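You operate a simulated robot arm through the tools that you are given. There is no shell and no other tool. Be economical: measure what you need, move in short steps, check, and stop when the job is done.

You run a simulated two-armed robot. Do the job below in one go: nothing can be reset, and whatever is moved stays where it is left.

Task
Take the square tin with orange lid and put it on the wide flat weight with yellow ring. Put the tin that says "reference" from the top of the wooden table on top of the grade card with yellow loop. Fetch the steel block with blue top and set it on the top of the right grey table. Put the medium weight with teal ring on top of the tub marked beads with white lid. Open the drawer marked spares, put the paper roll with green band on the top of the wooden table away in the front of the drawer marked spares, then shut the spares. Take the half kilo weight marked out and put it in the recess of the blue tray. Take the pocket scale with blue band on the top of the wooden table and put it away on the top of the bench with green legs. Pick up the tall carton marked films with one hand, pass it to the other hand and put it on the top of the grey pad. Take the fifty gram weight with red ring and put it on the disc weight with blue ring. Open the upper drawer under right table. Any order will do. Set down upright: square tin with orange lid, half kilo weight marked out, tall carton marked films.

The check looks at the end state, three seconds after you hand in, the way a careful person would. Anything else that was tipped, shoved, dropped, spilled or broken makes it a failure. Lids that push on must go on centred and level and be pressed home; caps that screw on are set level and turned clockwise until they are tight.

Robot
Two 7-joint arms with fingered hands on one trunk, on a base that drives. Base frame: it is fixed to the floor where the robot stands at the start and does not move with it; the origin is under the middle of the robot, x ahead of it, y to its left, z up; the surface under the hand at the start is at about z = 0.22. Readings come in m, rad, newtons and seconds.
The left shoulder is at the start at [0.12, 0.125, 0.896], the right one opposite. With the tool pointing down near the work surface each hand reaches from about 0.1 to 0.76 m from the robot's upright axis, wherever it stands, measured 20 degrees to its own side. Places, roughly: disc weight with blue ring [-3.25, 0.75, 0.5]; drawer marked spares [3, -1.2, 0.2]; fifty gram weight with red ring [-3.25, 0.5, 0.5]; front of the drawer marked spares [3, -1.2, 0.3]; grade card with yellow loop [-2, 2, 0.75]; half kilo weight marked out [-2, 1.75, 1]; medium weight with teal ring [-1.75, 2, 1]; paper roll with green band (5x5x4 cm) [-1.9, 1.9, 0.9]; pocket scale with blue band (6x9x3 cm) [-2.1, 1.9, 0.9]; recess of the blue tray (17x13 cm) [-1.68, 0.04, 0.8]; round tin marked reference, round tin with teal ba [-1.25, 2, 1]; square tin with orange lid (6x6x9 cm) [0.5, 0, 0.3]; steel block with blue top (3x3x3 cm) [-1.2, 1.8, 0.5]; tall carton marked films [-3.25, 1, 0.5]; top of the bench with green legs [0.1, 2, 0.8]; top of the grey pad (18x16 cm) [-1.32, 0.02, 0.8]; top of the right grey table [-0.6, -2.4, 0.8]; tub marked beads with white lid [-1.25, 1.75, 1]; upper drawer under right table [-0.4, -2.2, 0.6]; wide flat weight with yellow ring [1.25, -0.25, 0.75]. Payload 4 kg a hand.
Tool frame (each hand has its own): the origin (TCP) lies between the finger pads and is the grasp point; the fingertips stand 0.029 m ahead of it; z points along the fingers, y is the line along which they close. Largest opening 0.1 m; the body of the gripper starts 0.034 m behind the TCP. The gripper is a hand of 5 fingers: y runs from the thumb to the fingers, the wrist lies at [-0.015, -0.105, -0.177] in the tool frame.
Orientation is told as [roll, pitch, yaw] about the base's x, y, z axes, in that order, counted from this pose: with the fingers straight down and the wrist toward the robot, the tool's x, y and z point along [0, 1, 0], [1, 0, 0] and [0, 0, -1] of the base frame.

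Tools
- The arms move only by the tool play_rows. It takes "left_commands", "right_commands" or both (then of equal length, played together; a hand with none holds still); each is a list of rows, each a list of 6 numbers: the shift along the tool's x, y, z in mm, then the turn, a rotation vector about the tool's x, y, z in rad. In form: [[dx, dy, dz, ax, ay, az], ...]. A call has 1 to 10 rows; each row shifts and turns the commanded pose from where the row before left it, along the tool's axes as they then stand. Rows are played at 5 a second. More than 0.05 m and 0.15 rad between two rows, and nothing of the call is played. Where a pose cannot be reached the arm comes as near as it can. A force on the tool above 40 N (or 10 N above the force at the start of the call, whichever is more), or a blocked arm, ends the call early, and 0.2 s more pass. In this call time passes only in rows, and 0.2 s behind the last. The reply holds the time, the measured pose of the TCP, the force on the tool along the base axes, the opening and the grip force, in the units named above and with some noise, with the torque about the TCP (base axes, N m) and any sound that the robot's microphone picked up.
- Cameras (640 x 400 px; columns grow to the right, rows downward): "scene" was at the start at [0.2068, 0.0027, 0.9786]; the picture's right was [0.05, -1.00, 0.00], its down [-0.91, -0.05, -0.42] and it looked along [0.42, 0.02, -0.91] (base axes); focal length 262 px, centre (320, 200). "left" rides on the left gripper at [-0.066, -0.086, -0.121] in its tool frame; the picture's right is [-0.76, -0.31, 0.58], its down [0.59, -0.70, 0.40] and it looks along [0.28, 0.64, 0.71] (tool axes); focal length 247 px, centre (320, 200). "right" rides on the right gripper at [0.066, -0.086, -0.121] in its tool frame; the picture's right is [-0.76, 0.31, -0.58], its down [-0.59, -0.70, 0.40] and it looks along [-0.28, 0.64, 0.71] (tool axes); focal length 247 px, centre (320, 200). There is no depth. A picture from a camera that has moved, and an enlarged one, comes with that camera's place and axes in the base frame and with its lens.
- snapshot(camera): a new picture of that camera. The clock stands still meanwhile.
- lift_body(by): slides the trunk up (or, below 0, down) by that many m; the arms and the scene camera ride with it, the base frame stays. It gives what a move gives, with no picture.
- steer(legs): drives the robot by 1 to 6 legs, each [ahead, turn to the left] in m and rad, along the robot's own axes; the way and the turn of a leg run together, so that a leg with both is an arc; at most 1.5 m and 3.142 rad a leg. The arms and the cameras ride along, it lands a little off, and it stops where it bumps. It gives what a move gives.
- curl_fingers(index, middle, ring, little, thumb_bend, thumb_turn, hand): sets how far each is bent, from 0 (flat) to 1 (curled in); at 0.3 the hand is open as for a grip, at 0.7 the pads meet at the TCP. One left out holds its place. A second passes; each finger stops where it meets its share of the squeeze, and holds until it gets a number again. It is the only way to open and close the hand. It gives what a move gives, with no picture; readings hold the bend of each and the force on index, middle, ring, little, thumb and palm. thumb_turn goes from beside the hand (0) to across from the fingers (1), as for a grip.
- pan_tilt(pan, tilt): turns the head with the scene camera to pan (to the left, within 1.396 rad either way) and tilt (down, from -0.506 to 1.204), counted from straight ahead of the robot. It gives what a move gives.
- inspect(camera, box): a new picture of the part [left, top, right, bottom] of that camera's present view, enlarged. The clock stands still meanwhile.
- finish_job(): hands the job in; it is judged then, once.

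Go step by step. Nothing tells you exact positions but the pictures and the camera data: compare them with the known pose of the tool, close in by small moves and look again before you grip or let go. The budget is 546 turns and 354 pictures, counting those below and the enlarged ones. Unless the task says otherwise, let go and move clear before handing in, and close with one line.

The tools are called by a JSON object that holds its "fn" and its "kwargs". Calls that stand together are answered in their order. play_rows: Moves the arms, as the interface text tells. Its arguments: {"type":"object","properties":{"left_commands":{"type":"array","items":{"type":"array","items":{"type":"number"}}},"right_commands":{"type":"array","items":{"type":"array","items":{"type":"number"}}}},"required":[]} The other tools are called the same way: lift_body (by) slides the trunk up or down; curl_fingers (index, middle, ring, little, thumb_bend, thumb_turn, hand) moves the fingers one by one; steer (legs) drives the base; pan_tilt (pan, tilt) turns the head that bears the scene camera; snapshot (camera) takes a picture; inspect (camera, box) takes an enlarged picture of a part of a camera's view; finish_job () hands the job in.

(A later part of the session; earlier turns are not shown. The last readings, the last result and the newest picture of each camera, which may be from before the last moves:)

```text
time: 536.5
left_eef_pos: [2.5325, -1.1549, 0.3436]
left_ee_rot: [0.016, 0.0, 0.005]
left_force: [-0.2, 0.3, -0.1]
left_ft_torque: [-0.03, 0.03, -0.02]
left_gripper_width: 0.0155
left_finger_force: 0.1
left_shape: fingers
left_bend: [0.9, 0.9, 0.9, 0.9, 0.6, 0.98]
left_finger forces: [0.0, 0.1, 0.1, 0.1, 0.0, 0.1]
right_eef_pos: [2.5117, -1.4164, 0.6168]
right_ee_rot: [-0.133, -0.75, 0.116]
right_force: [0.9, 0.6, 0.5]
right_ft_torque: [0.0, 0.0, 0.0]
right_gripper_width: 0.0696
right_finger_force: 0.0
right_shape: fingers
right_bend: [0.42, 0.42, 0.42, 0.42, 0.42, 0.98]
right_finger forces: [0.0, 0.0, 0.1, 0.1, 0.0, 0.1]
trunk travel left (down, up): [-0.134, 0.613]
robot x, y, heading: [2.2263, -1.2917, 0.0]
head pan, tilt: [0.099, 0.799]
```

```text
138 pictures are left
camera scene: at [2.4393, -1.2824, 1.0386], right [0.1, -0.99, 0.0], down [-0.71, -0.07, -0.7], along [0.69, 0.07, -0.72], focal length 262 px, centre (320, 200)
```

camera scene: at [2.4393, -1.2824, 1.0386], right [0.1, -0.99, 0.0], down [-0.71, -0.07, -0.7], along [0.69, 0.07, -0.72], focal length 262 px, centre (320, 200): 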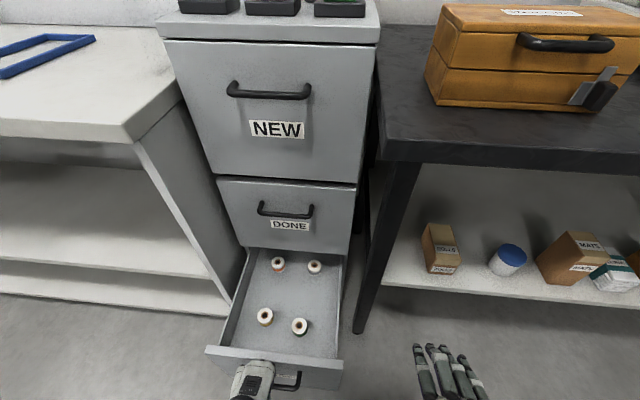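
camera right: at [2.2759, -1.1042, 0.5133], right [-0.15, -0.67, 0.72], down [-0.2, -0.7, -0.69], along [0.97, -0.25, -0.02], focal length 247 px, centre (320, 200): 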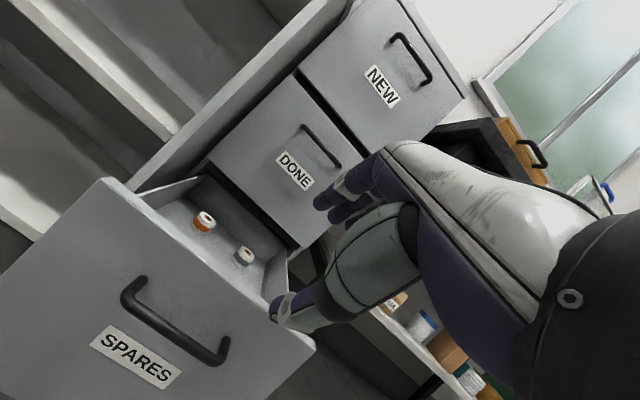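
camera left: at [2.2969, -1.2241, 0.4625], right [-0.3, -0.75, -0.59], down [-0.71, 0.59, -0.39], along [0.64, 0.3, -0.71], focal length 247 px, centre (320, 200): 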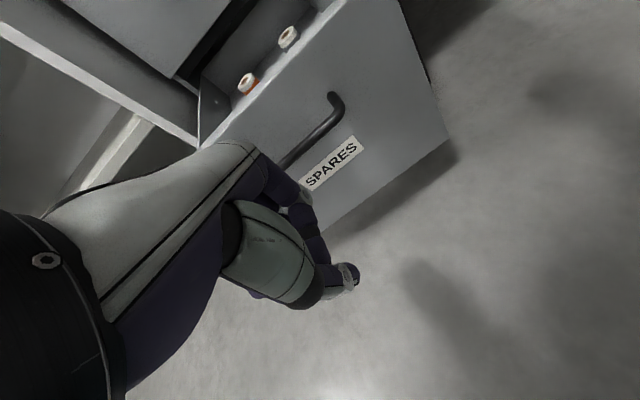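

{"fn": "snapshot", "kwargs": {"camera": "left"}}

{"fn": "inspect", "kwargs": {"camera": "scene", "box": [190, 280, 370, 400]}}

```text
137 pictures are left
camera left: at [2.4463, -1.2238, 0.4628], right [-0.3, -0.75, -0.59], down [-0.71, 0.59, -0.39], along [0.64, 0.3, -0.71], focal length 247 px, centre (320, 200)
```

left: 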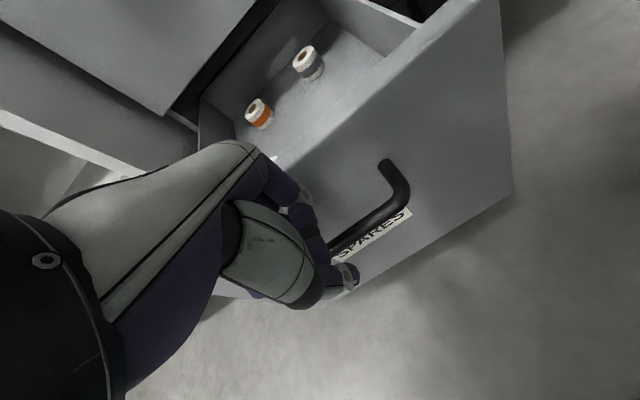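

```text
3.33 times, centred on (280, 340) of scene
camera zoom: at [2.4393, -1.2824, 1.0386], right [0.1, -0.99, 0.0], down [-0.71, -0.07, -0.7], along [0.69, 0.07, -0.72], focal length 874 px, centre (453, -267)
```

zoom: 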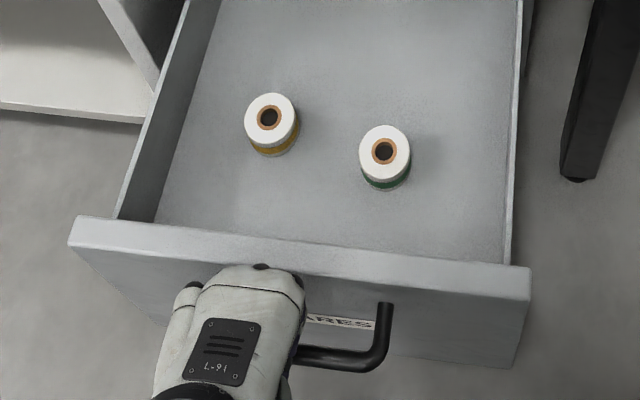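

The fist is level with the panel's top edge; back off, lower 4 cm, then push on the bar.

{"fn": "steer", "kwargs": {"legs": [[-0.05, 0]]}}

{"fn": "play_rows", "kwargs": {"left_commands": [[0, 0, 20, 0, 0, 0], [0, 0, 20, 0, 0, 0], [0, 0, 5, 0, 0, 0]]}}

{"fn": "steer", "kwargs": {"legs": [[0.08, 0]]}}

{"fn": "inspect", "kwargs": {"camera": "scene", "box": [190, 250, 370, 400]}}

```text
time: 537.4
left_eef_pos: [2.4811, -1.1562, 0.3423]
left_ee_rot: [0.016, 0.0, 0.004]
left_force: [0.2, 0.3, 0.0]
left_ft_torque: [0.01, 0.01, 0.05]
left_gripper_width: 0.0154
left_finger_force: 0.1
left_shape: fingers
left_bend: [0.9, 0.9, 0.9, 0.9, 0.6, 0.98]
left_finger forces: [0.0, 0.1, 0.0, 0.0, 0.1, 0.0]
right_eef_pos: [2.4626, -1.417, 0.6153]
right_ee_rot: [-0.135, -0.749, 0.118]
right_force: [0.6, -0.2, 0.2]
right_ft_torque: [0.04, 0.05, -0.02]
right_gripper_width: 0.0695
right_finger_force: 0.0
right_shape: fingers
right_bend: [0.42, 0.42, 0.42, 0.42, 0.42, 0.98]
right_finger forces: [0.0, 0.0, 0.0, 0.1, 0.0, 0.0]
trunk travel left (down, up): [-0.134, 0.613]
robot x, y, heading: [2.1774, -1.2891, 0.005]
head pan, tilt: [0.099, 0.799]
```

```text
time: 538.2
left_eef_pos: [2.4831, -1.1533, 0.2999]
left_ee_rot: [0.016, -0.001, 0.004]
left_force: [0.6, -1.4, -0.1]
left_ft_torque: [0.02, 0.04, -0.03]
left_gripper_width: 0.0156
left_finger_force: 0.0
left_shape: fingers
left_bend: [0.9, 0.9, 0.9, 0.9, 0.6, 0.98]
left_finger forces: [0.0, 0.0, 0.0, 0.1, 0.1, 0.0]
right_eef_pos: [2.4626, -1.4162, 0.6164]
right_ee_rot: [-0.135, -0.75, 0.12]
right_force: [-0.8, 0.0, 0.2]
right_ft_torque: [0.0, 0.04, -0.04]
right_gripper_width: 0.0698
right_finger_force: 0.0
right_shape: fingers
right_bend: [0.42, 0.42, 0.42, 0.42, 0.42, 0.98]
right_finger forces: [0.1, 0.0, 0.0, 0.1, 0.0, 0.0]
trunk travel left (down, up): [-0.134, 0.613]
robot x, y, heading: [2.177, -1.2898, 0.013]
head pan, tilt: [0.099, 0.799]
```

```text
time: 539.3
left_eef_pos: [2.5626, -1.1538, 0.3002]
left_ee_rot: [0.016, 0.0, 0.005]
left_force: [0.2, -0.6, 0.5]
left_ft_torque: [0.02, -0.03, -0.04]
left_gripper_width: 0.0156
left_finger_force: 0.1
left_shape: fingers
left_bend: [0.9, 0.9, 0.9, 0.9, 0.6, 0.98]
left_finger forces: [0.0, 0.1, 0.0, 0.0, 0.0, 0.1]
right_eef_pos: [2.5425, -1.4165, 0.6167]
right_ee_rot: [-0.135, -0.75, 0.118]
right_force: [0.6, -0.4, 0.1]
right_ft_torque: [0.01, -0.02, -0.02]
right_gripper_width: 0.0695
right_finger_force: 0.1
right_shape: fingers
right_bend: [0.42, 0.42, 0.42, 0.42, 0.42, 0.98]
right_finger forces: [0.0, 0.0, 0.0, 0.0, 0.0, 0.1]
trunk travel left (down, up): [-0.134, 0.613]
robot x, y, heading: [2.2592, -1.2894, 0.008]
head pan, tilt: [0.099, 0.799]
```

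```text
2.67 times, centred on (280, 325) of scene
camera zoom: at [2.4688, -1.2821, 1.0386], right [0.1, -0.99, 0.0], down [-0.71, -0.07, -0.7], along [0.69, 0.07, -0.72], focal length 700 px, centre (427, -133)
```

zoom: 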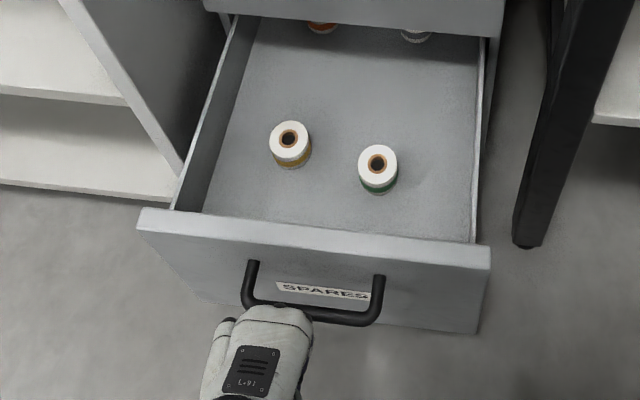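

The drawer is sliding in smoothly. Keep pushing.

{"fn": "steer", "kwargs": {"legs": [[0.12, 0]]}}

{"fn": "inspect", "kwargs": {"camera": "scene", "box": [170, 200, 410, 400]}}

```text
time: 540.5
left_eef_pos: [2.6821, -1.1527, 0.2995]
left_ee_rot: [0.014, 0.0, 0.005]
left_force: [0.0, -0.3, 0.4]
left_ft_torque: [0.0, 0.02, -0.01]
left_gripper_width: 0.0152
left_finger_force: 0.1
left_shape: fingers
left_bend: [0.9, 0.9, 0.9, 0.9, 0.6, 0.98]
left_finger forces: [0.0, 0.1, 0.0, 0.0, 0.0, 0.0]
right_eef_pos: [2.662, -1.4161, 0.6159]
right_ee_rot: [-0.135, -0.751, 0.117]
right_force: [0.2, 0.4, 0.3]
right_ft_torque: [0.0, 0.01, 0.01]
right_gripper_width: 0.0697
right_finger_force: 0.0
right_shape: fingers
right_bend: [0.42, 0.42, 0.42, 0.42, 0.42, 0.98]
right_finger forces: [0.0, 0.1, 0.0, 0.0, 0.0, 0.0]
trunk travel left (down, up): [-0.134, 0.613]
robot x, y, heading: [2.3805, -1.2891, -0.001]
head pan, tilt: [0.099, 0.799]
```

```text
2.00 times, centred on (290, 300) of scene
camera zoom: at [2.5897, -1.2816, 1.0386], right [0.1, -0.99, 0.0], down [-0.71, -0.07, -0.7], along [0.69, 0.07, -0.72], focal length 525 px, centre (380, 0)
```

zoom: 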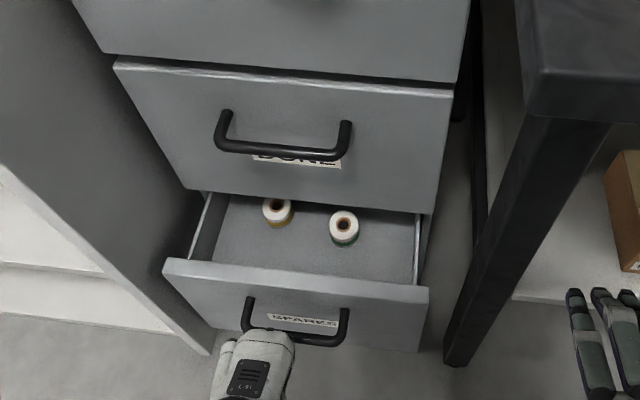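

Only ~13 cm remain; push with the left arm so the right hand stays clear of the black table.

{"fn": "play_rows", "kwargs": {"left_commands": [[0, 25, 0, 0, 0, 0], [0, 25, 0, 0, 0, 0], [0, 25, 0, 0, 0, 0], [0, 25, 0, 0, 0, 0], [0, 15, 0, 0, 0, 0], [0, 10, 0, 0, 0, 0], [0, 10, 0, 0, 0, 0]]}}

{"fn": "inspect", "kwargs": {"camera": "scene", "box": [170, 200, 410, 400]}}

```text
time: 541.8
left_eef_pos: [2.7926, -1.1512, 0.2984]
left_ee_rot: [0.02, 0.006, 0.009]
left_force: [-22.5, 2.0, 26.5]
left_ft_torque: [0.09, -0.83, 0.14]
left_gripper_width: 0.0175
left_finger_force: 17.0
left_shape: fingers
left_bend: [0.9, 0.9, 0.9, 0.9, 0.59, 0.97]
left_finger forces: [11.9, 18.3, 3.3, 0.0, 0.0, 0.0]
right_eef_pos: [2.6608, -1.4169, 0.6162]
right_ee_rot: [-0.135, -0.751, 0.118]
right_force: [-0.4, 0.0, -0.2]
right_ft_torque: [-0.02, 0.01, 0.04]
right_gripper_width: 0.0697
right_finger_force: 0.1
right_shape: fingers
right_bend: [0.42, 0.42, 0.42, 0.42, 0.42, 0.98]
right_finger forces: [0.1, 0.0, 0.1, 0.0, 0.1, 0.0]
trunk travel left (down, up): [-0.134, 0.613]
robot x, y, heading: [2.379, -1.2866, 0.004]
head pan, tilt: [0.099, 0.799]
stopped in row 6 (left hand): the force on the tool passed its limit at 48 N (the readings are from after the stop); the commanded pose is now the measured one
```

```text
2.00 times, centred on (290, 300) of scene
camera zoom: at [2.5871, -1.282, 1.0393], right [0.1, -0.99, 0.0], down [-0.71, -0.07, -0.7], along [0.69, 0.07, -0.72], focal length 525 px, centre (380, 0)
```

zoom: 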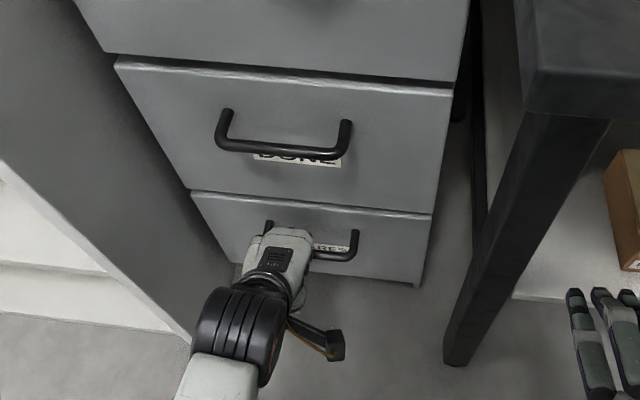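

Drawer shut. Retract the left hand and check.

{"fn": "play_rows", "kwargs": {"left_commands": [[0, -20, 0, 0, 0, 0], [0, -40, 0, 0, 0, 0], [0, -40, 0, 0, 0, 0]]}}

{"fn": "steer", "kwargs": {"legs": [[-0.3, 0]]}}

{"fn": "snapshot", "kwargs": {"camera": "scene"}}

```text
time: 542.6
left_eef_pos: [2.6948, -1.1524, 0.2992]
left_ee_rot: [0.017, 0.008, 0.006]
left_force: [0.4, -0.2, 0.0]
left_ft_torque: [-0.04, 0.0, -0.02]
left_gripper_width: 0.0165
left_finger_force: 0.1
left_shape: fingers
left_bend: [0.9, 0.9, 0.9, 0.9, 0.59, 0.97]
left_finger forces: [0.0, 0.0, 0.0, 0.0, 0.0, 0.1]
right_eef_pos: [2.6623, -1.4169, 0.615]
right_ee_rot: [-0.133, -0.749, 0.119]
right_force: [1.0, 0.0, -0.5]
right_ft_torque: [0.02, 0.04, -0.02]
right_gripper_width: 0.0697
right_finger_force: 0.0
right_shape: fingers
right_bend: [0.42, 0.42, 0.42, 0.42, 0.42, 0.98]
right_finger forces: [0.1, 0.0, 0.0, 0.0, 0.0, 0.0]
trunk travel left (down, up): [-0.134, 0.613]
robot x, y, heading: [2.3823, -1.2877, 0.005]
head pan, tilt: [0.099, 0.799]
```

```text
time: 544.6
left_eef_pos: [2.3979, -1.1545, 0.3]
left_ee_rot: [0.016, 0.008, 0.006]
left_force: [0.2, 0.2, 0.8]
left_ft_torque: [0.02, -0.02, 0.01]
left_gripper_width: 0.0164
left_finger_force: 0.0
left_shape: fingers
left_bend: [0.9, 0.9, 0.9, 0.9, 0.59, 0.97]
left_finger forces: [0.1, 0.0, 0.0, 0.0, 0.1, 0.1]
right_eef_pos: [2.3654, -1.417, 0.6154]
right_ee_rot: [-0.134, -0.749, 0.119]
right_force: [0.2, -0.4, -0.2]
right_ft_torque: [-0.01, -0.02, -0.02]
right_gripper_width: 0.0695
right_finger_force: 0.0
right_shape: fingers
right_bend: [0.42, 0.42, 0.42, 0.42, 0.42, 0.98]
right_finger forces: [0.1, 0.0, 0.0, 0.0, 0.0, 0.1]
trunk travel left (down, up): [-0.134, 0.613]
robot x, y, heading: [2.0829, -1.2885, 0.001]
head pan, tilt: [0.099, 0.799]
```

```text
132 pictures are left
camera scene: at [2.2925, -1.2827, 1.0385], right [0.1, -0.99, 0.0], down [-0.71, -0.07, -0.7], along [0.69, 0.07, -0.72], focal length 262 px, centre (320, 200)
```

scene: 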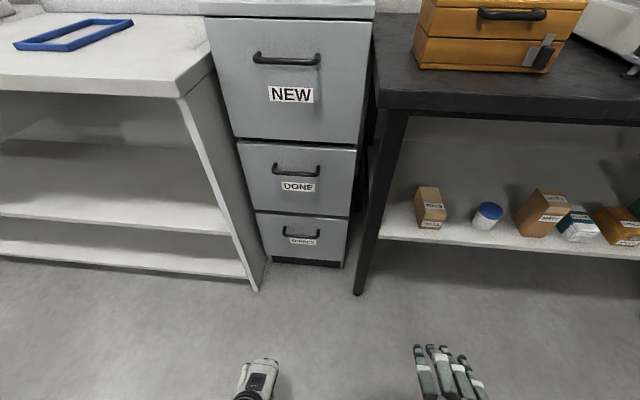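

All shut. Reset the hands to normal, then travel to the far shelf in the west.

{"fn": "play_rows", "kwargs": {"right_commands": [[0, 15, 15, 0.125, 0.02, 0], [0, 12, 12, 0.125, 0.02, 0], [0, 5, 0, 0.125, 0.03, 0], [0, 0, 0, 0.125, 0.03, 0], [0, 0, 0, 0.125, 0.03, 0], [0, 0, 0, 0.12, 0, 0]]}}

{"fn": "curl_fingers", "kwargs": {"hand": "left", "index": 0.35, "middle": 0.35, "ring": 0.35, "little": 0.35, "thumb_bend": 0.35}}

{"fn": "steer", "kwargs": {"legs": [[-0.2, 0], [0, 3.05], [1.5, 0], [1.5, 0]]}}

{"fn": "lift_body", "kwargs": {"by": 0.3}}

{"fn": "pan_tilt", "kwargs": {"pan": -0.2, "tilt": 0.4}}

{"fn": "snapshot", "kwargs": {"camera": "scene"}}

```text
time: 546.0
left_eef_pos: [2.3976, -1.153, 0.3004]
left_ee_rot: [0.018, 0.007, 0.006]
left_force: [-0.5, 0.0, 0.7]
left_ft_torque: [-0.02, -0.01, 0.01]
left_gripper_width: 0.0164
left_finger_force: 0.1
left_shape: fingers
left_bend: [0.9, 0.9, 0.9, 0.9, 0.59, 0.97]
left_finger forces: [0.0, 0.0, 0.1, 0.0, 0.0, 0.0]
right_eef_pos: [2.4126, -1.4107, 0.5221]
right_ee_rot: [-0.022, 0.032, 0.092]
right_force: [1.0, -1.4, 0.0]
right_ft_torque: [-0.02, 0.01, 0.01]
right_gripper_width: 0.0699
right_finger_force: 0.1
right_shape: fingers
right_bend: [0.42, 0.42, 0.42, 0.42, 0.42, 0.98]
right_finger forces: [0.0, 0.1, 0.0, 0.0, 0.1, 0.0]
right hand out of reach, approached as far as the arm can: row 1, 2, 3, 4, 5
trunk travel left (down, up): [-0.134, 0.613]
robot x, y, heading: [2.0813, -1.2904, -0.002]
head pan, tilt: [0.099, 0.799]
```

```text
time: 547.0
left_eef_pos: [2.398, -1.1545, 0.3005]
left_ee_rot: [0.017, 0.008, 0.004]
left_force: [0.1, 0.6, 0.3]
left_ft_torque: [0.06, 0.02, -0.03]
left_gripper_width: 0.0864
left_finger_force: 0.1
left_shape: fingers
left_bend: [0.35, 0.35, 0.35, 0.35, 0.35, 0.97]
left_finger forces: [0.0, 0.0, 0.1, 0.1, 0.0, 0.1]
right_eef_pos: [2.4122, -1.4092, 0.5224]
right_ee_rot: [-0.021, 0.028, 0.098]
right_force: [-0.1, 0.4, -0.9]
right_ft_torque: [0.0, 0.01, 0.03]
right_gripper_width: 0.0697
right_finger_force: 0.0
right_shape: fingers
right_bend: [0.42, 0.42, 0.42, 0.42, 0.42, 0.98]
right_finger forces: [0.0, 0.0, 0.1, 0.0, 0.0, 0.0]
trunk travel left (down, up): [-0.134, 0.613]
robot x, y, heading: [2.0836, -1.2881, 0.001]
head pan, tilt: [0.099, 0.799]
```

```text
time: 570.2
left_eef_pos: [-1.471, -1.1203, 0.3006]
left_ee_rot: [0.017, 0.01, 3.061]
left_force: [1.0, -0.2, -0.1]
left_ft_torque: [-0.02, 0.0, 0.0]
left_gripper_width: 0.0864
left_finger_force: 0.1
left_shape: fingers
left_bend: [0.35, 0.35, 0.35, 0.35, 0.35, 0.97]
left_finger forces: [0.1, 0.0, 0.0, 0.1, 0.0, 0.0]
right_eef_pos: [-1.4682, -0.8649, 0.5243]
right_ee_rot: [-0.025, 0.021, -3.128]
right_force: [0.9, 0.2, -0.3]
right_ft_torque: [-0.05, 0.0, 0.01]
right_gripper_width: 0.0701
right_finger_force: 0.1
right_shape: fingers
right_bend: [0.42, 0.42, 0.42, 0.42, 0.42, 0.98]
right_finger forces: [0.0, 0.0, 0.0, 0.1, 0.1, 0.1]
trunk travel left (down, up): [-0.134, 0.613]
robot x, y, heading: [-1.1471, -1.0096, 3.053]
head pan, tilt: [0.099, 0.799]
```

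```text
time: 573.2
left_eef_pos: [-1.4714, -1.1195, 0.5993]
left_ee_rot: [0.017, 0.007, 3.06]
left_force: [-0.7, 0.6, -0.2]
left_ft_torque: [0.0, 0.01, -0.02]
left_gripper_width: 0.0863
left_finger_force: 0.0
left_shape: fingers
left_bend: [0.35, 0.35, 0.35, 0.35, 0.35, 0.97]
left_finger forces: [0.1, 0.0, 0.0, 0.1, 0.0, 0.0]
right_eef_pos: [-1.4687, -0.8644, 0.8253]
right_ee_rot: [-0.024, 0.021, -3.128]
right_force: [-0.2, -0.3, 0.2]
right_ft_torque: [0.01, -0.02, -0.02]
right_gripper_width: 0.0698
right_finger_force: 0.1
right_shape: fingers
right_bend: [0.42, 0.42, 0.42, 0.42, 0.42, 0.98]
right_finger forces: [0.0, 0.1, 0.0, 0.0, 0.0, 0.0]
trunk travel left (down, up): [-0.434, 0.313]
robot x, y, heading: [-1.1466, -1.0137, 3.054]
head pan, tilt: [0.099, 0.799]
```

```text
time: 574.0
left_eef_pos: [-1.4724, -1.1192, 0.6006]
left_ee_rot: [0.017, 0.009, 3.061]
left_force: [-0.1, -0.6, -0.6]
left_ft_torque: [0.02, -0.02, 0.01]
left_gripper_width: 0.0866
left_finger_force: 0.0
left_shape: fingers
left_bend: [0.35, 0.35, 0.35, 0.35, 0.35, 0.97]
left_finger forces: [0.1, 0.0, 0.0, 0.1, 0.1, 0.0]
right_eef_pos: [-1.468, -0.8652, 0.8253]
right_ee_rot: [-0.025, 0.019, -3.127]
right_force: [-0.6, -0.2, -0.2]
right_ft_torque: [0.0, 0.03, -0.02]
right_gripper_width: 0.0698
right_finger_force: 0.0
right_shape: fingers
right_bend: [0.42, 0.42, 0.42, 0.42, 0.42, 0.98]
right_finger forces: [0.0, 0.0, 0.0, 0.1, 0.1, 0.1]
trunk travel left (down, up): [-0.434, 0.313]
robot x, y, heading: [-1.1436, -1.0125, 3.055]
head pan, tilt: [-0.201, 0.4]
```

```text
131 pictures are left
camera scene: at [-1.2746, -0.9817, 1.3825], right [0.28, 0.96, 0.0], down [0.37, -0.11, -0.92], along [-0.88, 0.26, -0.39], focal length 262 px, centre (320, 200)
```

scene: 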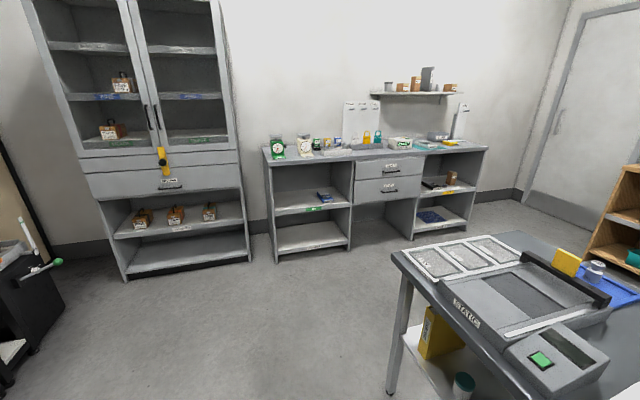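

{"fn": "steer", "kwargs": {"legs": [[1.3, 0], [0, -1.484], [1.5, 0], [0.15, 0], [0, 1.571]]}}

{"fn": "pan_tilt", "kwargs": {"pan": 0, "tilt": 0.7}}

{"fn": "snapshot", "kwargs": {"camera": "scene"}}

```text
time: 596.5
left_eef_pos: [-2.756, 0.6474, 0.601]
left_ee_rot: [0.02, 0.01, 3.097]
left_force: [0.4, -0.2, 0.3]
left_ft_torque: [0.02, -0.01, -0.02]
left_gripper_width: 0.0865
left_finger_force: 0.2
left_shape: fingers
left_bend: [0.35, 0.35, 0.35, 0.35, 0.35, 0.98]
left_finger forces: [0.0, 0.0, 0.0, 0.0, 0.1, 0.0]
right_eef_pos: [-2.762, 0.9025, 0.8255]
right_ee_rot: [-0.024, 0.018, -3.09]
right_force: [0.1, 0.1, 0.7]
right_ft_torque: [0.03, -0.01, -0.01]
right_gripper_width: 0.0698
right_finger_force: 0.0
right_shape: fingers
right_bend: [0.42, 0.42, 0.42, 0.42, 0.42, 0.98]
right_finger forces: [0.0, 0.0, 0.0, 0.1, 0.1, 0.0]
trunk travel left (down, up): [-0.434, 0.313]
robot x, y, heading: [-2.4332, 0.7673, 3.094]
head pan, tilt: [-0.201, 0.4]
```

```text
time: 597.3
left_eef_pos: [-2.7558, 0.6475, 0.6009]
left_ee_rot: [0.017, 0.008, 3.096]
left_force: [1.1, -0.3, 1.2]
left_ft_torque: [0.0, 0.0, 0.0]
left_gripper_width: 0.0863
left_finger_force: 0.0
left_shape: fingers
left_bend: [0.35, 0.35, 0.35, 0.35, 0.35, 0.98]
left_finger forces: [0.0, 0.1, 0.0, 0.1, 0.0, 0.1]
right_eef_pos: [-2.7625, 0.9029, 0.825]
right_ee_rot: [-0.023, 0.02, -3.088]
right_force: [0.5, 0.8, -0.5]
right_ft_torque: [0.02, -0.05, 0.0]
right_gripper_width: 0.0697
right_finger_force: 0.0
right_shape: fingers
right_bend: [0.42, 0.42, 0.42, 0.42, 0.42, 0.98]
right_finger forces: [0.0, 0.0, 0.1, 0.0, 0.0, 0.0]
trunk travel left (down, up): [-0.434, 0.313]
robot x, y, heading: [-2.433, 0.7687, 3.098]
head pan, tilt: [0.0, 0.7]
```

```text
130 pictures are left
camera scene: at [-2.5595, 0.7742, 1.3558], right [0.05, 1.0, 0.0], down [0.64, -0.03, -0.77], along [-0.76, 0.04, -0.64], focal length 262 px, centre (320, 200)
```

scene: 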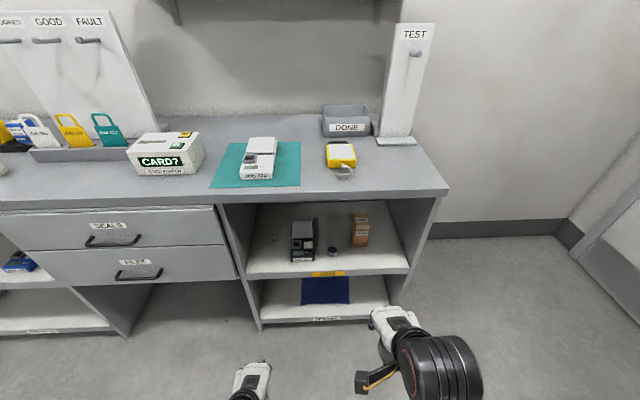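

{"fn": "lift_body", "kwargs": {"by": -0.3}}

{"fn": "pan_tilt", "kwargs": {"pan": -0.05, "tilt": 0.5}}

{"fn": "snapshot", "kwargs": {"camera": "scene"}}

{"fn": "inspect", "kwargs": {"camera": "scene", "box": [230, 190, 430, 320]}}

```text
time: 600.3
left_eef_pos: [-2.7561, 0.6476, 0.3004]
left_ee_rot: [0.018, 0.01, 3.096]
left_force: [-0.2, 0.3, -0.4]
left_ft_torque: [-0.01, 0.0, -0.02]
left_gripper_width: 0.0866
left_finger_force: 0.0
left_shape: fingers
left_bend: [0.35, 0.35, 0.35, 0.35, 0.35, 0.98]
left_finger forces: [0.0, 0.0, 0.0, 0.0, 0.0, 0.0]
right_eef_pos: [-2.7621, 0.9032, 0.5246]
right_ee_rot: [-0.025, 0.019, -3.089]
right_force: [-0.6, 0.5, 0.1]
right_ft_torque: [-0.01, -0.01, 0.0]
right_gripper_width: 0.0701
right_finger_force: 0.0
right_shape: fingers
right_bend: [0.42, 0.42, 0.42, 0.42, 0.42, 0.98]
right_finger forces: [0.0, 0.1, 0.0, 0.1, 0.0, 0.0]
trunk travel left (down, up): [-0.134, 0.613]
robot x, y, heading: [-2.4306, 0.771, 3.094]
head pan, tilt: [0.0, 0.7]
```

```text
time: 601.0
left_eef_pos: [-2.7554, 0.6471, 0.3007]
left_ee_rot: [0.017, 0.011, 3.097]
left_force: [-0.9, 0.7, 0.0]
left_ft_torque: [0.0, 0.0, -0.01]
left_gripper_width: 0.0866
left_finger_force: 0.0
left_shape: fingers
left_bend: [0.35, 0.35, 0.35, 0.35, 0.35, 0.98]
left_finger forces: [0.0, 0.0, 0.0, 0.0, 0.0, 0.0]
right_eef_pos: [-2.7625, 0.9022, 0.5245]
right_ee_rot: [-0.024, 0.02, -3.09]
right_force: [-0.3, 0.2, -0.2]
right_ft_torque: [-0.03, 0.01, 0.03]
right_gripper_width: 0.07
right_finger_force: 0.0
right_shape: fingers
right_bend: [0.42, 0.42, 0.42, 0.42, 0.42, 0.98]
right_finger forces: [0.0, 0.0, 0.0, 0.1, 0.0, 0.1]
trunk travel left (down, up): [-0.134, 0.613]
robot x, y, heading: [-2.4306, 0.7681, 3.095]
head pan, tilt: [-0.051, 0.499]
```

```text
129 pictures are left
camera scene: at [-2.6536, 0.7832, 1.0644], right [0.1, 1.0, 0.0], down [0.48, -0.05, -0.88], along [-0.87, 0.09, -0.48], focal length 262 px, centre (320, 200)
```

scene: 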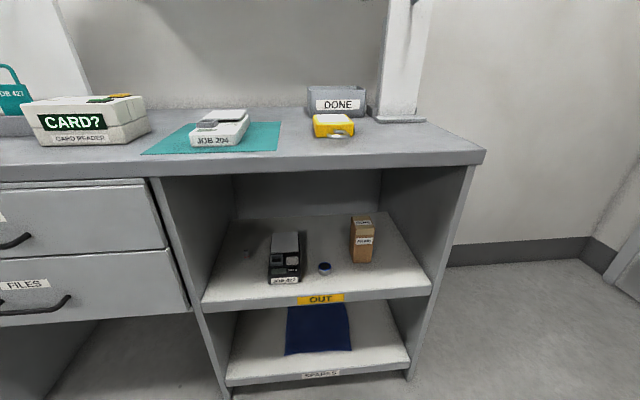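

```text
3.08 times, centred on (330, 255) of scene
camera zoom: at [-2.6536, 0.7832, 1.0644], right [0.1, 1.0, 0.0], down [0.48, -0.05, -0.88], along [-0.87, 0.09, -0.48], focal length 807 px, centre (289, 31)
```

zoom: 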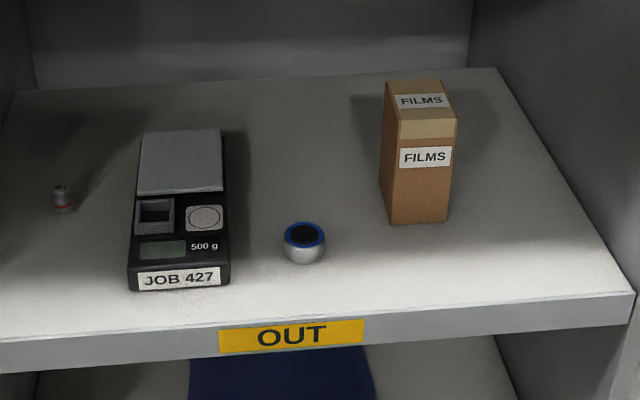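

Red-ring weight ≈(-3.37, 0.60), blue-ring disc ≈(-3.273, 0.863), films carton ≈(-3.31, 0.995) on a shelf at z≈0.457. First the small weight with the left hand.

{"fn": "play_rows", "kwargs": {"left_commands": [[0, 0, -40, 0, 0, 0], [0, 0, -40, 0, 0, 0], [0, 0, -40, 0, 0, 0], [0, 0, -40, 0, 0, 0], [0, 0, -40, 0, 0, 0], [0, 0, -35, 0, 0, 0]], "right_commands": [[0, -20, 0, 0, 0, 0], [0, -20, 0, 0, 0, 0], [0, 0, 0, 0, 0, 0], [0, 0, 0, 0, 0, 0], [0, 0, 0, 0, 0, 0], [0, 0, 0, 0, 0, 0]]}}

{"fn": "steer", "kwargs": {"legs": [[0, 0.263], [0.3, 0], [0, -0.216]]}}

{"fn": "snapshot", "kwargs": {"camera": "left"}}

{"fn": "snapshot", "kwargs": {"camera": "scene"}}

```text
time: 602.4
left_eef_pos: [-2.7608, 0.6566, 0.5207]
left_ee_rot: [0.018, 0.008, 3.096]
left_force: [-0.4, 0.5, -0.4]
left_ft_torque: [0.01, -0.04, 0.01]
left_gripper_width: 0.0864
left_finger_force: 0.1
left_shape: fingers
left_bend: [0.35, 0.35, 0.35, 0.35, 0.35, 0.98]
left_finger forces: [0.1, 0.0, 0.0, 0.0, 0.1, 0.0]
left hand out of reach, approached as far as the arm can: row 6
right_eef_pos: [-2.729, 0.9005, 0.5117]
right_ee_rot: [-0.023, 0.02, -3.089]
right_force: [0.2, 0.0, -0.4]
right_ft_torque: [0.01, 0.01, -0.03]
right_gripper_width: 0.07
right_finger_force: 0.0
right_shape: fingers
right_bend: [0.42, 0.42, 0.42, 0.42, 0.42, 0.98]
right_finger forces: [0.0, 0.0, 0.1, 0.1, 0.0, 0.0]
right hand out of reach, approached as far as the arm can: row 1, 2
trunk travel left (down, up): [-0.134, 0.613]
robot x, y, heading: [-2.4341, 0.768, 3.091]
head pan, tilt: [-0.051, 0.499]
```

```text
time: 606.1
left_eef_pos: [-3.0482, 0.5764, 0.5201]
left_ee_rot: [0.019, 0.008, -3.137]
left_force: [1.2, 0.4, 0.2]
left_ft_torque: [0.01, 0.03, -0.02]
left_gripper_width: 0.0866
left_finger_force: 0.0
left_shape: fingers
left_bend: [0.35, 0.35, 0.35, 0.35, 0.35, 0.98]
left_finger forces: [0.0, 0.0, 0.0, 0.1, 0.1, 0.0]
right_eef_pos: [-3.0284, 0.8231, 0.5127]
right_ee_rot: [-0.025, 0.02, -3.041]
right_force: [-0.1, -0.4, -0.6]
right_ft_torque: [0.0, 0.0, 0.0]
right_gripper_width: 0.07
right_finger_force: 0.0
right_shape: fingers
right_bend: [0.42, 0.42, 0.42, 0.42, 0.42, 0.98]
right_finger forces: [0.0, 0.0, 0.0, 0.0, 0.0, 0.0]
trunk travel left (down, up): [-0.134, 0.613]
robot x, y, heading: [-2.7229, 0.7002, 3.145]
head pan, tilt: [-0.051, 0.499]
```

```text
127 pictures are left
camera left: at [-2.9646, 0.6448, 0.6408], right [0.31, 0.75, -0.59], down [0.71, -0.59, -0.38], along [-0.63, -0.3, -0.71], focal length 247 px, centre (320, 200)
```

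left: 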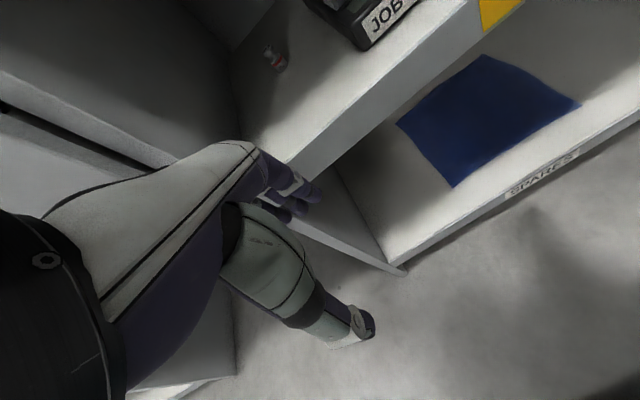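

```text
126 pictures are left
camera scene: at [-2.9476, 0.7089, 1.0645], right [0.05, 1.0, 0.0], down [0.48, -0.02, -0.88], along [-0.88, 0.04, -0.48], focal length 262 px, centre (320, 200)
```

scene: 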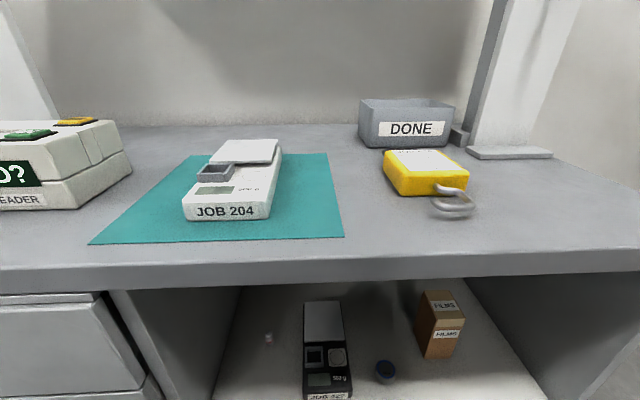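

Better triangulation: shelf z≈0.503, weight ≈(-3.316, 0.612). Raise the trunk 9 cm and extend over it.

{"fn": "lift_body", "kwargs": {"by": 0.09}}

{"fn": "play_rows", "kwargs": {"left_commands": [[-18, 40, 0, 0, 0, 0], [-18, 40, 0, 0, 0, 0], [0, 45, 0, 0, 0, 0], [0, 45, 0, 0, 0, 0]]}}

{"fn": "snapshot", "kwargs": {"camera": "left"}}

{"fn": "snapshot", "kwargs": {"camera": "scene"}}

```text
time: 607.4
left_eef_pos: [-3.0486, 0.5778, 0.61]
left_ee_rot: [0.019, 0.012, -3.139]
left_force: [0.8, 0.5, 0.3]
left_ft_torque: [-0.05, 0.06, 0.02]
left_gripper_width: 0.0869
left_finger_force: 0.1
left_shape: fingers
left_bend: [0.35, 0.35, 0.35, 0.35, 0.35, 0.98]
left_finger forces: [0.0, 0.0, 0.1, 0.0, 0.0, 0.0]
right_eef_pos: [-3.0283, 0.8229, 0.6014]
right_ee_rot: [-0.024, 0.022, -3.041]
right_force: [0.6, -0.5, -0.2]
right_ft_torque: [-0.01, -0.02, -0.03]
right_gripper_width: 0.0699
right_finger_force: 0.1
right_shape: fingers
right_bend: [0.42, 0.42, 0.42, 0.42, 0.42, 0.98]
right_finger forces: [0.1, 0.0, 0.0, 0.1, 0.0, 0.0]
trunk travel left (down, up): [-0.224, 0.523]
robot x, y, heading: [-2.73, 0.7077, 3.139]
head pan, tilt: [-0.051, 0.499]
```

```text
time: 608.6
left_eef_pos: [-3.2124, 0.5894, 0.5915]
left_ee_rot: [0.078, 0.029, -3.14]
left_force: [-0.8, 0.2, -0.7]
left_ft_torque: [0.01, 0.0, 0.01]
left_gripper_width: 0.0871
left_finger_force: 0.1
left_shape: fingers
left_bend: [0.35, 0.35, 0.35, 0.35, 0.35, 0.98]
left_finger forces: [0.1, 0.0, 0.1, 0.0, 0.1, 0.0]
right_eef_pos: [-3.0288, 0.8229, 0.6003]
right_ee_rot: [-0.024, 0.019, -3.04]
right_force: [0.3, 0.6, 0.3]
right_ft_torque: [-0.04, -0.02, -0.02]
right_gripper_width: 0.07
right_finger_force: 0.0
right_shape: fingers
right_bend: [0.42, 0.42, 0.42, 0.42, 0.42, 0.98]
right_finger forces: [0.1, 0.1, 0.0, 0.1, 0.1, 0.1]
trunk travel left (down, up): [-0.224, 0.523]
robot x, y, heading: [-2.7239, 0.7072, -3.14]
head pan, tilt: [-0.051, 0.499]
stopped in row 4 (left hand): the arm was blocked; the commanded pose is now the measured one
```

```text
125 pictures are left
camera left: at [-3.1296, 0.6646, 0.7091], right [0.32, 0.71, -0.63], down [0.71, -0.62, -0.33], along [-0.62, -0.34, -0.71], focal length 247 px, centre (320, 200)
```

left: 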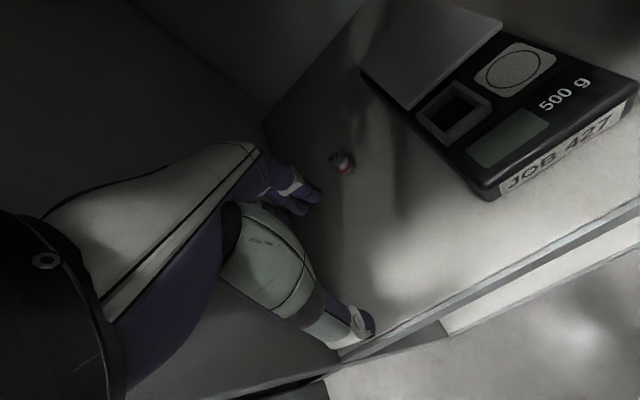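

```text
124 pictures are left
camera scene: at [-2.9121, 0.7088, 1.1586], right [0.05, 1.0, 0.0], down [0.48, -0.02, -0.88], along [-0.88, 0.04, -0.48], focal length 262 px, centre (320, 200)
```

scene: 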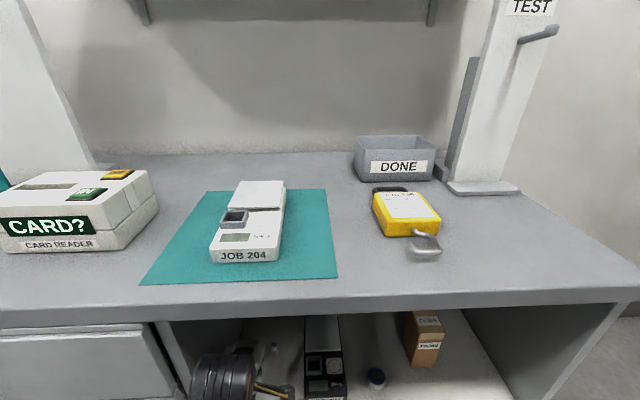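

The left forearm is touching the partition side. Retract, and shift the base to the right so the arm comes in at an angle.

{"fn": "play_rows", "kwargs": {"left_commands": [[0, -40, 0, 0, -0.078, 0], [0, -40, 0, 0, 0, 0], [0, -30, 0, 0, 0, 0]]}}

{"fn": "steer", "kwargs": {"legs": [[-0.25, 0], [0, -0.6], [0.27, 0], [0, 0.6]]}}

{"fn": "snapshot", "kwargs": {"camera": "scene"}}

```text
time: 609.4
left_eef_pos: [-3.1011, 0.5914, 0.5957]
left_ee_rot: [-0.005, 0.028, -3.139]
left_force: [-0.4, -1.1, -0.1]
left_ft_torque: [-0.01, 0.0, 0.0]
left_gripper_width: 0.087
left_finger_force: 0.1
left_shape: fingers
left_bend: [0.35, 0.35, 0.35, 0.35, 0.35, 0.98]
left_finger forces: [0.0, 0.0, 0.0, 0.0, 0.1, 0.0]
right_eef_pos: [-3.028, 0.8219, 0.6013]
right_ee_rot: [-0.023, 0.019, -3.04]
right_force: [0.6, 0.4, 0.3]
right_ft_torque: [-0.05, 0.03, 0.05]
right_gripper_width: 0.0699
right_finger_force: 0.0
right_shape: fingers
right_bend: [0.42, 0.42, 0.42, 0.42, 0.42, 0.98]
right_finger forces: [0.1, 0.0, 0.1, 0.1, 0.0, 0.0]
trunk travel left (down, up): [-0.224, 0.523]
robot x, y, heading: [-2.7245, 0.7042, 3.138]
head pan, tilt: [-0.051, 0.499]
```

```text
time: 616.1
left_eef_pos: [-3.0686, 0.745, 0.5942]
left_ee_rot: [-0.003, 0.029, 3.139]
left_force: [0.5, 0.3, 0.4]
left_ft_torque: [-0.02, -0.03, 0.01]
left_gripper_width: 0.0871
left_finger_force: 0.0
left_shape: fingers
left_bend: [0.35, 0.35, 0.35, 0.35, 0.35, 0.98]
left_finger forces: [0.1, 0.1, 0.0, 0.1, 0.1, 0.0]
right_eef_pos: [-2.9933, 0.9766, 0.601]
right_ee_rot: [-0.024, 0.019, -3.045]
right_force: [-0.1, 0.7, -0.6]
right_ft_torque: [0.0, 0.03, -0.02]
right_gripper_width: 0.0698
right_finger_force: 0.0
right_shape: fingers
right_bend: [0.42, 0.42, 0.42, 0.42, 0.42, 0.98]
right_finger forces: [0.0, 0.0, 0.0, 0.0, 0.0, 0.0]
trunk travel left (down, up): [-0.224, 0.523]
robot x, y, heading: [-2.692, 0.8546, 3.143]
head pan, tilt: [-0.051, 0.499]
```

```text
123 pictures are left
camera scene: at [-2.8786, 0.8622, 1.1587], right [0.05, 1.0, 0.0], down [0.48, -0.03, -0.88], along [-0.88, 0.05, -0.48], focal length 262 px, centre (320, 200)
```

scene: 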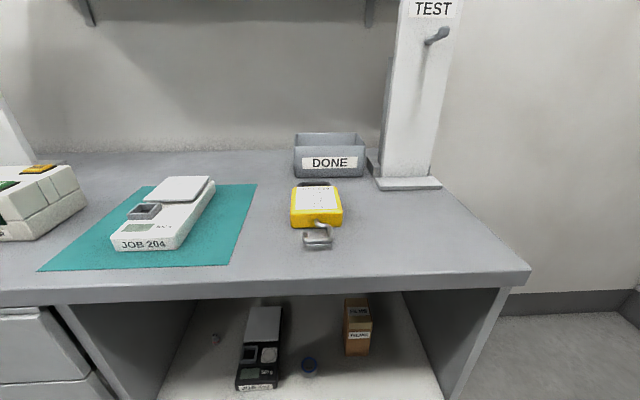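

{"fn": "play_rows", "kwargs": {"left_commands": [[40, 0, 0, 0, 0, 0], [40, 0, 0, 0, 0, 0], [48, 0, 0, 0, 0, 0], [0, 40, 0, 0, 0, 0], [0, 40, 0, 0, 0, 0], [0, 40, 0, 0, 0, 0], [0, 40, 0, 0, 0, 0]]}}

{"fn": "snapshot", "kwargs": {"camera": "left"}}

{"fn": "snapshot", "kwargs": {"camera": "scene"}}

```text
time: 617.7
left_eef_pos: [-3.2285, 0.6166, 0.5944]
left_ee_rot: [-0.005, 0.027, 3.14]
left_force: [0.8, 0.4, -0.1]
left_ft_torque: [-0.02, 0.02, 0.03]
left_gripper_width: 0.0869
left_finger_force: 0.1
left_shape: fingers
left_bend: [0.35, 0.35, 0.35, 0.35, 0.35, 0.98]
left_finger forces: [0.0, 0.0, 0.0, 0.0, 0.1, 0.0]
right_eef_pos: [-2.9942, 0.977, 0.6008]
right_ee_rot: [-0.023, 0.021, -3.044]
right_force: [-0.1, 0.3, -0.9]
right_ft_torque: [0.02, 0.03, 0.02]
right_gripper_width: 0.07
right_finger_force: 0.2
right_shape: fingers
right_bend: [0.42, 0.42, 0.42, 0.42, 0.42, 0.98]
right_finger forces: [0.0, 0.0, 0.0, 0.0, 0.1, 0.1]
trunk travel left (down, up): [-0.224, 0.523]
robot x, y, heading: [-2.6939, 0.8601, 3.135]
head pan, tilt: [-0.051, 0.499]
```

```text
122 pictures are left
camera left: at [-3.1453, 0.6812, 0.7173], right [0.32, 0.76, -0.57], down [0.71, -0.59, -0.38], along [-0.62, -0.28, -0.73], focal length 247 px, centre (320, 200)
```

left: 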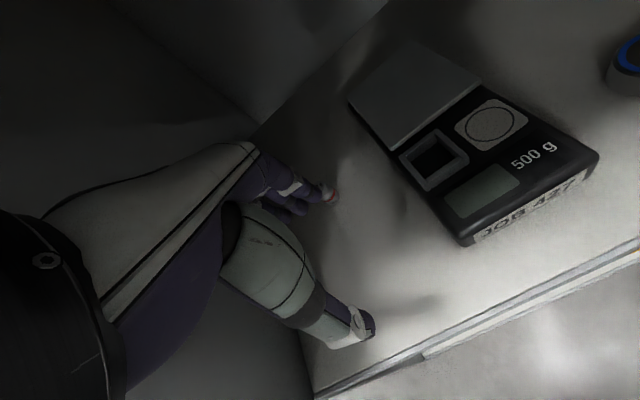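

```text
121 pictures are left
camera scene: at [-2.8786, 0.862, 1.1587], right [0.05, 1.0, 0.0], down [0.48, -0.02, -0.88], along [-0.88, 0.05, -0.48], focal length 262 px, centre (320, 200)
```

scene: 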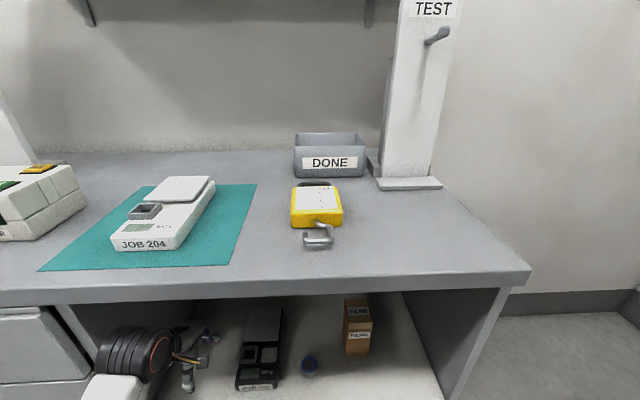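

{"fn": "curl_fingers", "kwargs": {"hand": "left", "index": 0.42, "middle": 0.42, "ring": 0.42, "little": 0.42, "thumb_bend": 0.42}}

{"fn": "play_rows", "kwargs": {"left_commands": [[0, 30, 0, 0, 0, 0], [0, 30, 0, 0, 0, 0], [0, 28, 0, 0, 0, 0], [0, 0, 15, 0, 0, 0]]}}

{"fn": "snapshot", "kwargs": {"camera": "left"}}

```text
time: 618.7
left_eef_pos: [-3.228, 0.6169, 0.5947]
left_ee_rot: [-0.001, 0.027, 3.14]
left_force: [0.1, -0.4, 0.8]
left_ft_torque: [0.01, 0.01, 0.03]
left_gripper_width: 0.0702
left_finger_force: 0.1
left_shape: fingers
left_bend: [0.42, 0.42, 0.42, 0.42, 0.42, 0.98]
left_finger forces: [0.1, 0.0, 0.0, 0.1, 0.0, 0.0]
right_eef_pos: [-2.9944, 0.9772, 0.6017]
right_ee_rot: [-0.025, 0.019, -3.044]
right_force: [-0.1, -0.3, 0.7]
right_ft_torque: [0.02, 0.05, 0.0]
right_gripper_width: 0.07
right_finger_force: 0.0
right_shape: fingers
right_bend: [0.42, 0.42, 0.42, 0.42, 0.42, 0.98]
right_finger forces: [0.1, 0.0, 0.0, 0.0, 0.0, 0.0]
trunk travel left (down, up): [-0.224, 0.523]
robot x, y, heading: [-2.6952, 0.8548, 3.139]
head pan, tilt: [-0.051, 0.499]
```

```text
time: 619.7
left_eef_pos: [-3.3155, 0.6203, 0.5745]
left_ee_rot: [-0.004, 0.029, 3.137]
left_force: [-1.0, -0.7, -1.0]
left_ft_torque: [0.02, -0.01, -0.02]
left_gripper_width: 0.0701
left_finger_force: 0.0
left_shape: fingers
left_bend: [0.42, 0.42, 0.42, 0.42, 0.42, 0.98]
left_finger forces: [0.0, 0.0, 0.0, 0.0, 0.1, 0.1]
right_eef_pos: [-2.9939, 0.9769, 0.6016]
right_ee_rot: [-0.025, 0.019, -3.043]
right_force: [0.3, 0.6, 0.5]
right_ft_torque: [0.0, -0.01, -0.01]
right_gripper_width: 0.0703
right_finger_force: 0.0
right_shape: fingers
right_bend: [0.42, 0.42, 0.42, 0.42, 0.42, 0.98]
right_finger forces: [0.0, 0.0, 0.0, 0.0, 0.0, 0.0]
trunk travel left (down, up): [-0.224, 0.523]
robot x, y, heading: [-2.6932, 0.8566, 3.136]
head pan, tilt: [-0.051, 0.499]
```

```text
120 pictures are left
camera left: at [-3.2331, 0.6844, 0.6965], right [0.33, 0.76, -0.57], down [0.71, -0.59, -0.38], along [-0.62, -0.28, -0.73], focal length 247 px, centre (320, 200)
```

left: 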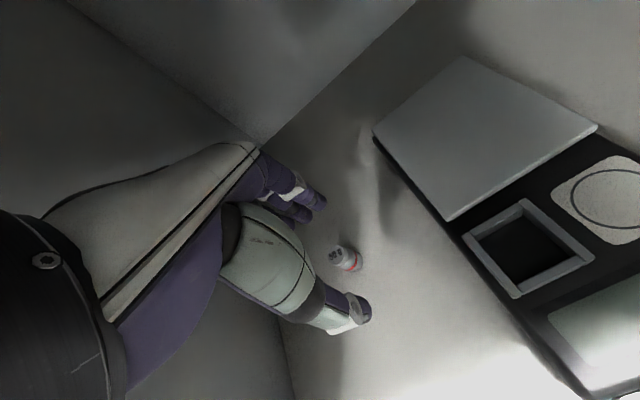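

{"fn": "play_rows", "kwargs": {"left_commands": [[2, 2, 16, 0, 0, 0], [0, 0, 13, 0, 0, 0]]}}

{"fn": "inspect", "kwargs": {"camera": "left", "box": [230, 130, 430, 350]}}

```text
time: 620.3
left_eef_pos: [-3.3157, 0.6167, 0.5434]
left_ee_rot: [-0.001, 0.028, 3.138]
left_force: [-0.5, -0.3, -0.3]
left_ft_torque: [0.02, 0.03, 0.01]
left_gripper_width: 0.0705
left_finger_force: 0.0
left_shape: fingers
left_bend: [0.42, 0.42, 0.42, 0.42, 0.42, 0.98]
left_finger forces: [0.0, 0.0, 0.0, 0.2, 0.0, 0.0]
right_eef_pos: [-2.9954, 0.9775, 0.6017]
right_ee_rot: [-0.024, 0.019, -3.043]
right_force: [-0.1, 0.5, -0.4]
right_ft_torque: [-0.03, 0.02, 0.02]
right_gripper_width: 0.0698
right_finger_force: 0.1
right_shape: fingers
right_bend: [0.42, 0.42, 0.42, 0.42, 0.42, 0.98]
right_finger forces: [0.0, 0.1, 0.0, 0.1, 0.0, 0.1]
trunk travel left (down, up): [-0.224, 0.523]
robot x, y, heading: [-2.6956, 0.8565, 3.14]
head pan, tilt: [-0.051, 0.499]
```

```text
1.82 times, centred on (330, 240) of left
camera zoom: at [-3.2343, 0.6808, 0.6664], right [0.32, 0.76, -0.57], down [0.71, -0.59, -0.38], along [-0.62, -0.28, -0.73], focal length 449 px, centre (302, 127)
```

zoom: 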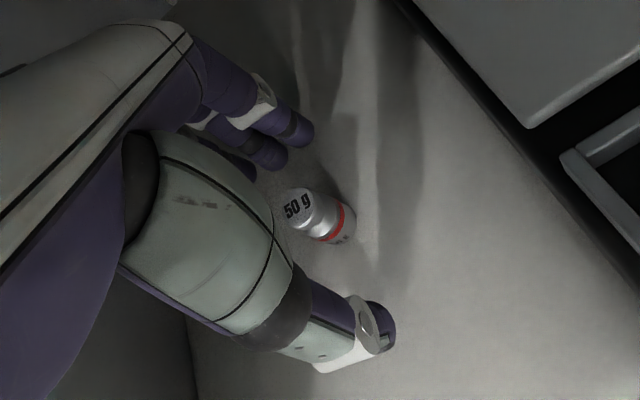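

{"fn": "play_rows", "kwargs": {"left_commands": [[0, -3, 4, 0, 0, 0]]}}

{"fn": "curl_fingers", "kwargs": {"hand": "left", "index": 0.62, "middle": 0.62, "thumb_bend": 0.62}}

{"fn": "inspect", "kwargs": {"camera": "left", "box": [230, 130, 430, 350]}}

```text
time: 620.7
left_eef_pos: [-3.3137, 0.6174, 0.5382]
left_ee_rot: [0.0, 0.029, 3.141]
left_force: [0.7, -0.3, 0.4]
left_ft_torque: [0.02, 0.0, -0.03]
left_gripper_width: 0.0701
left_finger_force: 0.0
left_shape: fingers
left_bend: [0.42, 0.42, 0.42, 0.42, 0.42, 0.98]
left_finger forces: [0.0, 0.0, 0.1, 0.0, 0.0, 0.0]
right_eef_pos: [-2.9937, 0.9761, 0.6016]
right_ee_rot: [-0.023, 0.02, -3.044]
right_force: [-0.1, -0.3, -0.2]
right_ft_torque: [-0.04, -0.01, -0.02]
right_gripper_width: 0.0699
right_finger_force: 0.1
right_shape: fingers
right_bend: [0.42, 0.42, 0.42, 0.42, 0.42, 0.98]
right_finger forces: [0.0, 0.0, 0.0, 0.0, 0.0, 0.0]
trunk travel left (down, up): [-0.224, 0.523]
robot x, y, heading: [-2.6921, 0.8569, 3.139]
head pan, tilt: [-0.051, 0.499]
```

```text
time: 621.7
left_eef_pos: [-3.3137, 0.6167, 0.5399]
left_ee_rot: [-0.003, 0.029, 3.14]
left_force: [0.2, 0.4, 0.1]
left_ft_torque: [-0.02, 0.01, -0.02]
left_gripper_width: 0.021
left_finger_force: 0.1
left_shape: fingers
left_bend: [0.62, 0.62, 0.42, 0.42, 0.62, 0.98]
left_finger forces: [0.1, 0.0, 0.0, 0.0, 0.1, 0.1]
right_eef_pos: [-2.9949, 0.9764, 0.6019]
right_ee_rot: [-0.024, 0.02, -3.045]
right_force: [0.1, -0.6, -0.5]
right_ft_torque: [0.02, 0.02, 0.0]
right_gripper_width: 0.0697
right_finger_force: 0.1
right_shape: fingers
right_bend: [0.42, 0.42, 0.42, 0.42, 0.42, 0.98]
right_finger forces: [0.0, 0.0, 0.1, 0.0, 0.1, 0.0]
trunk travel left (down, up): [-0.224, 0.523]
robot x, y, heading: [-2.6937, 0.8561, 3.141]
head pan, tilt: [-0.051, 0.499]
```

```text
1.82 times, centred on (330, 240) of left
camera zoom: at [-3.2312, 0.6816, 0.6624], right [0.32, 0.76, -0.57], down [0.71, -0.59, -0.38], along [-0.62, -0.28, -0.73], focal length 449 px, centre (302, 127)
```

zoom: 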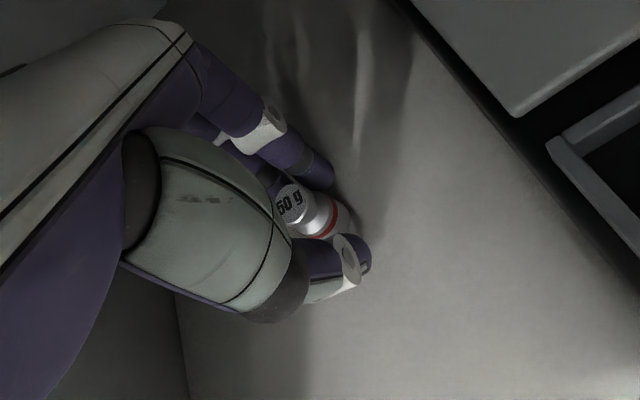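

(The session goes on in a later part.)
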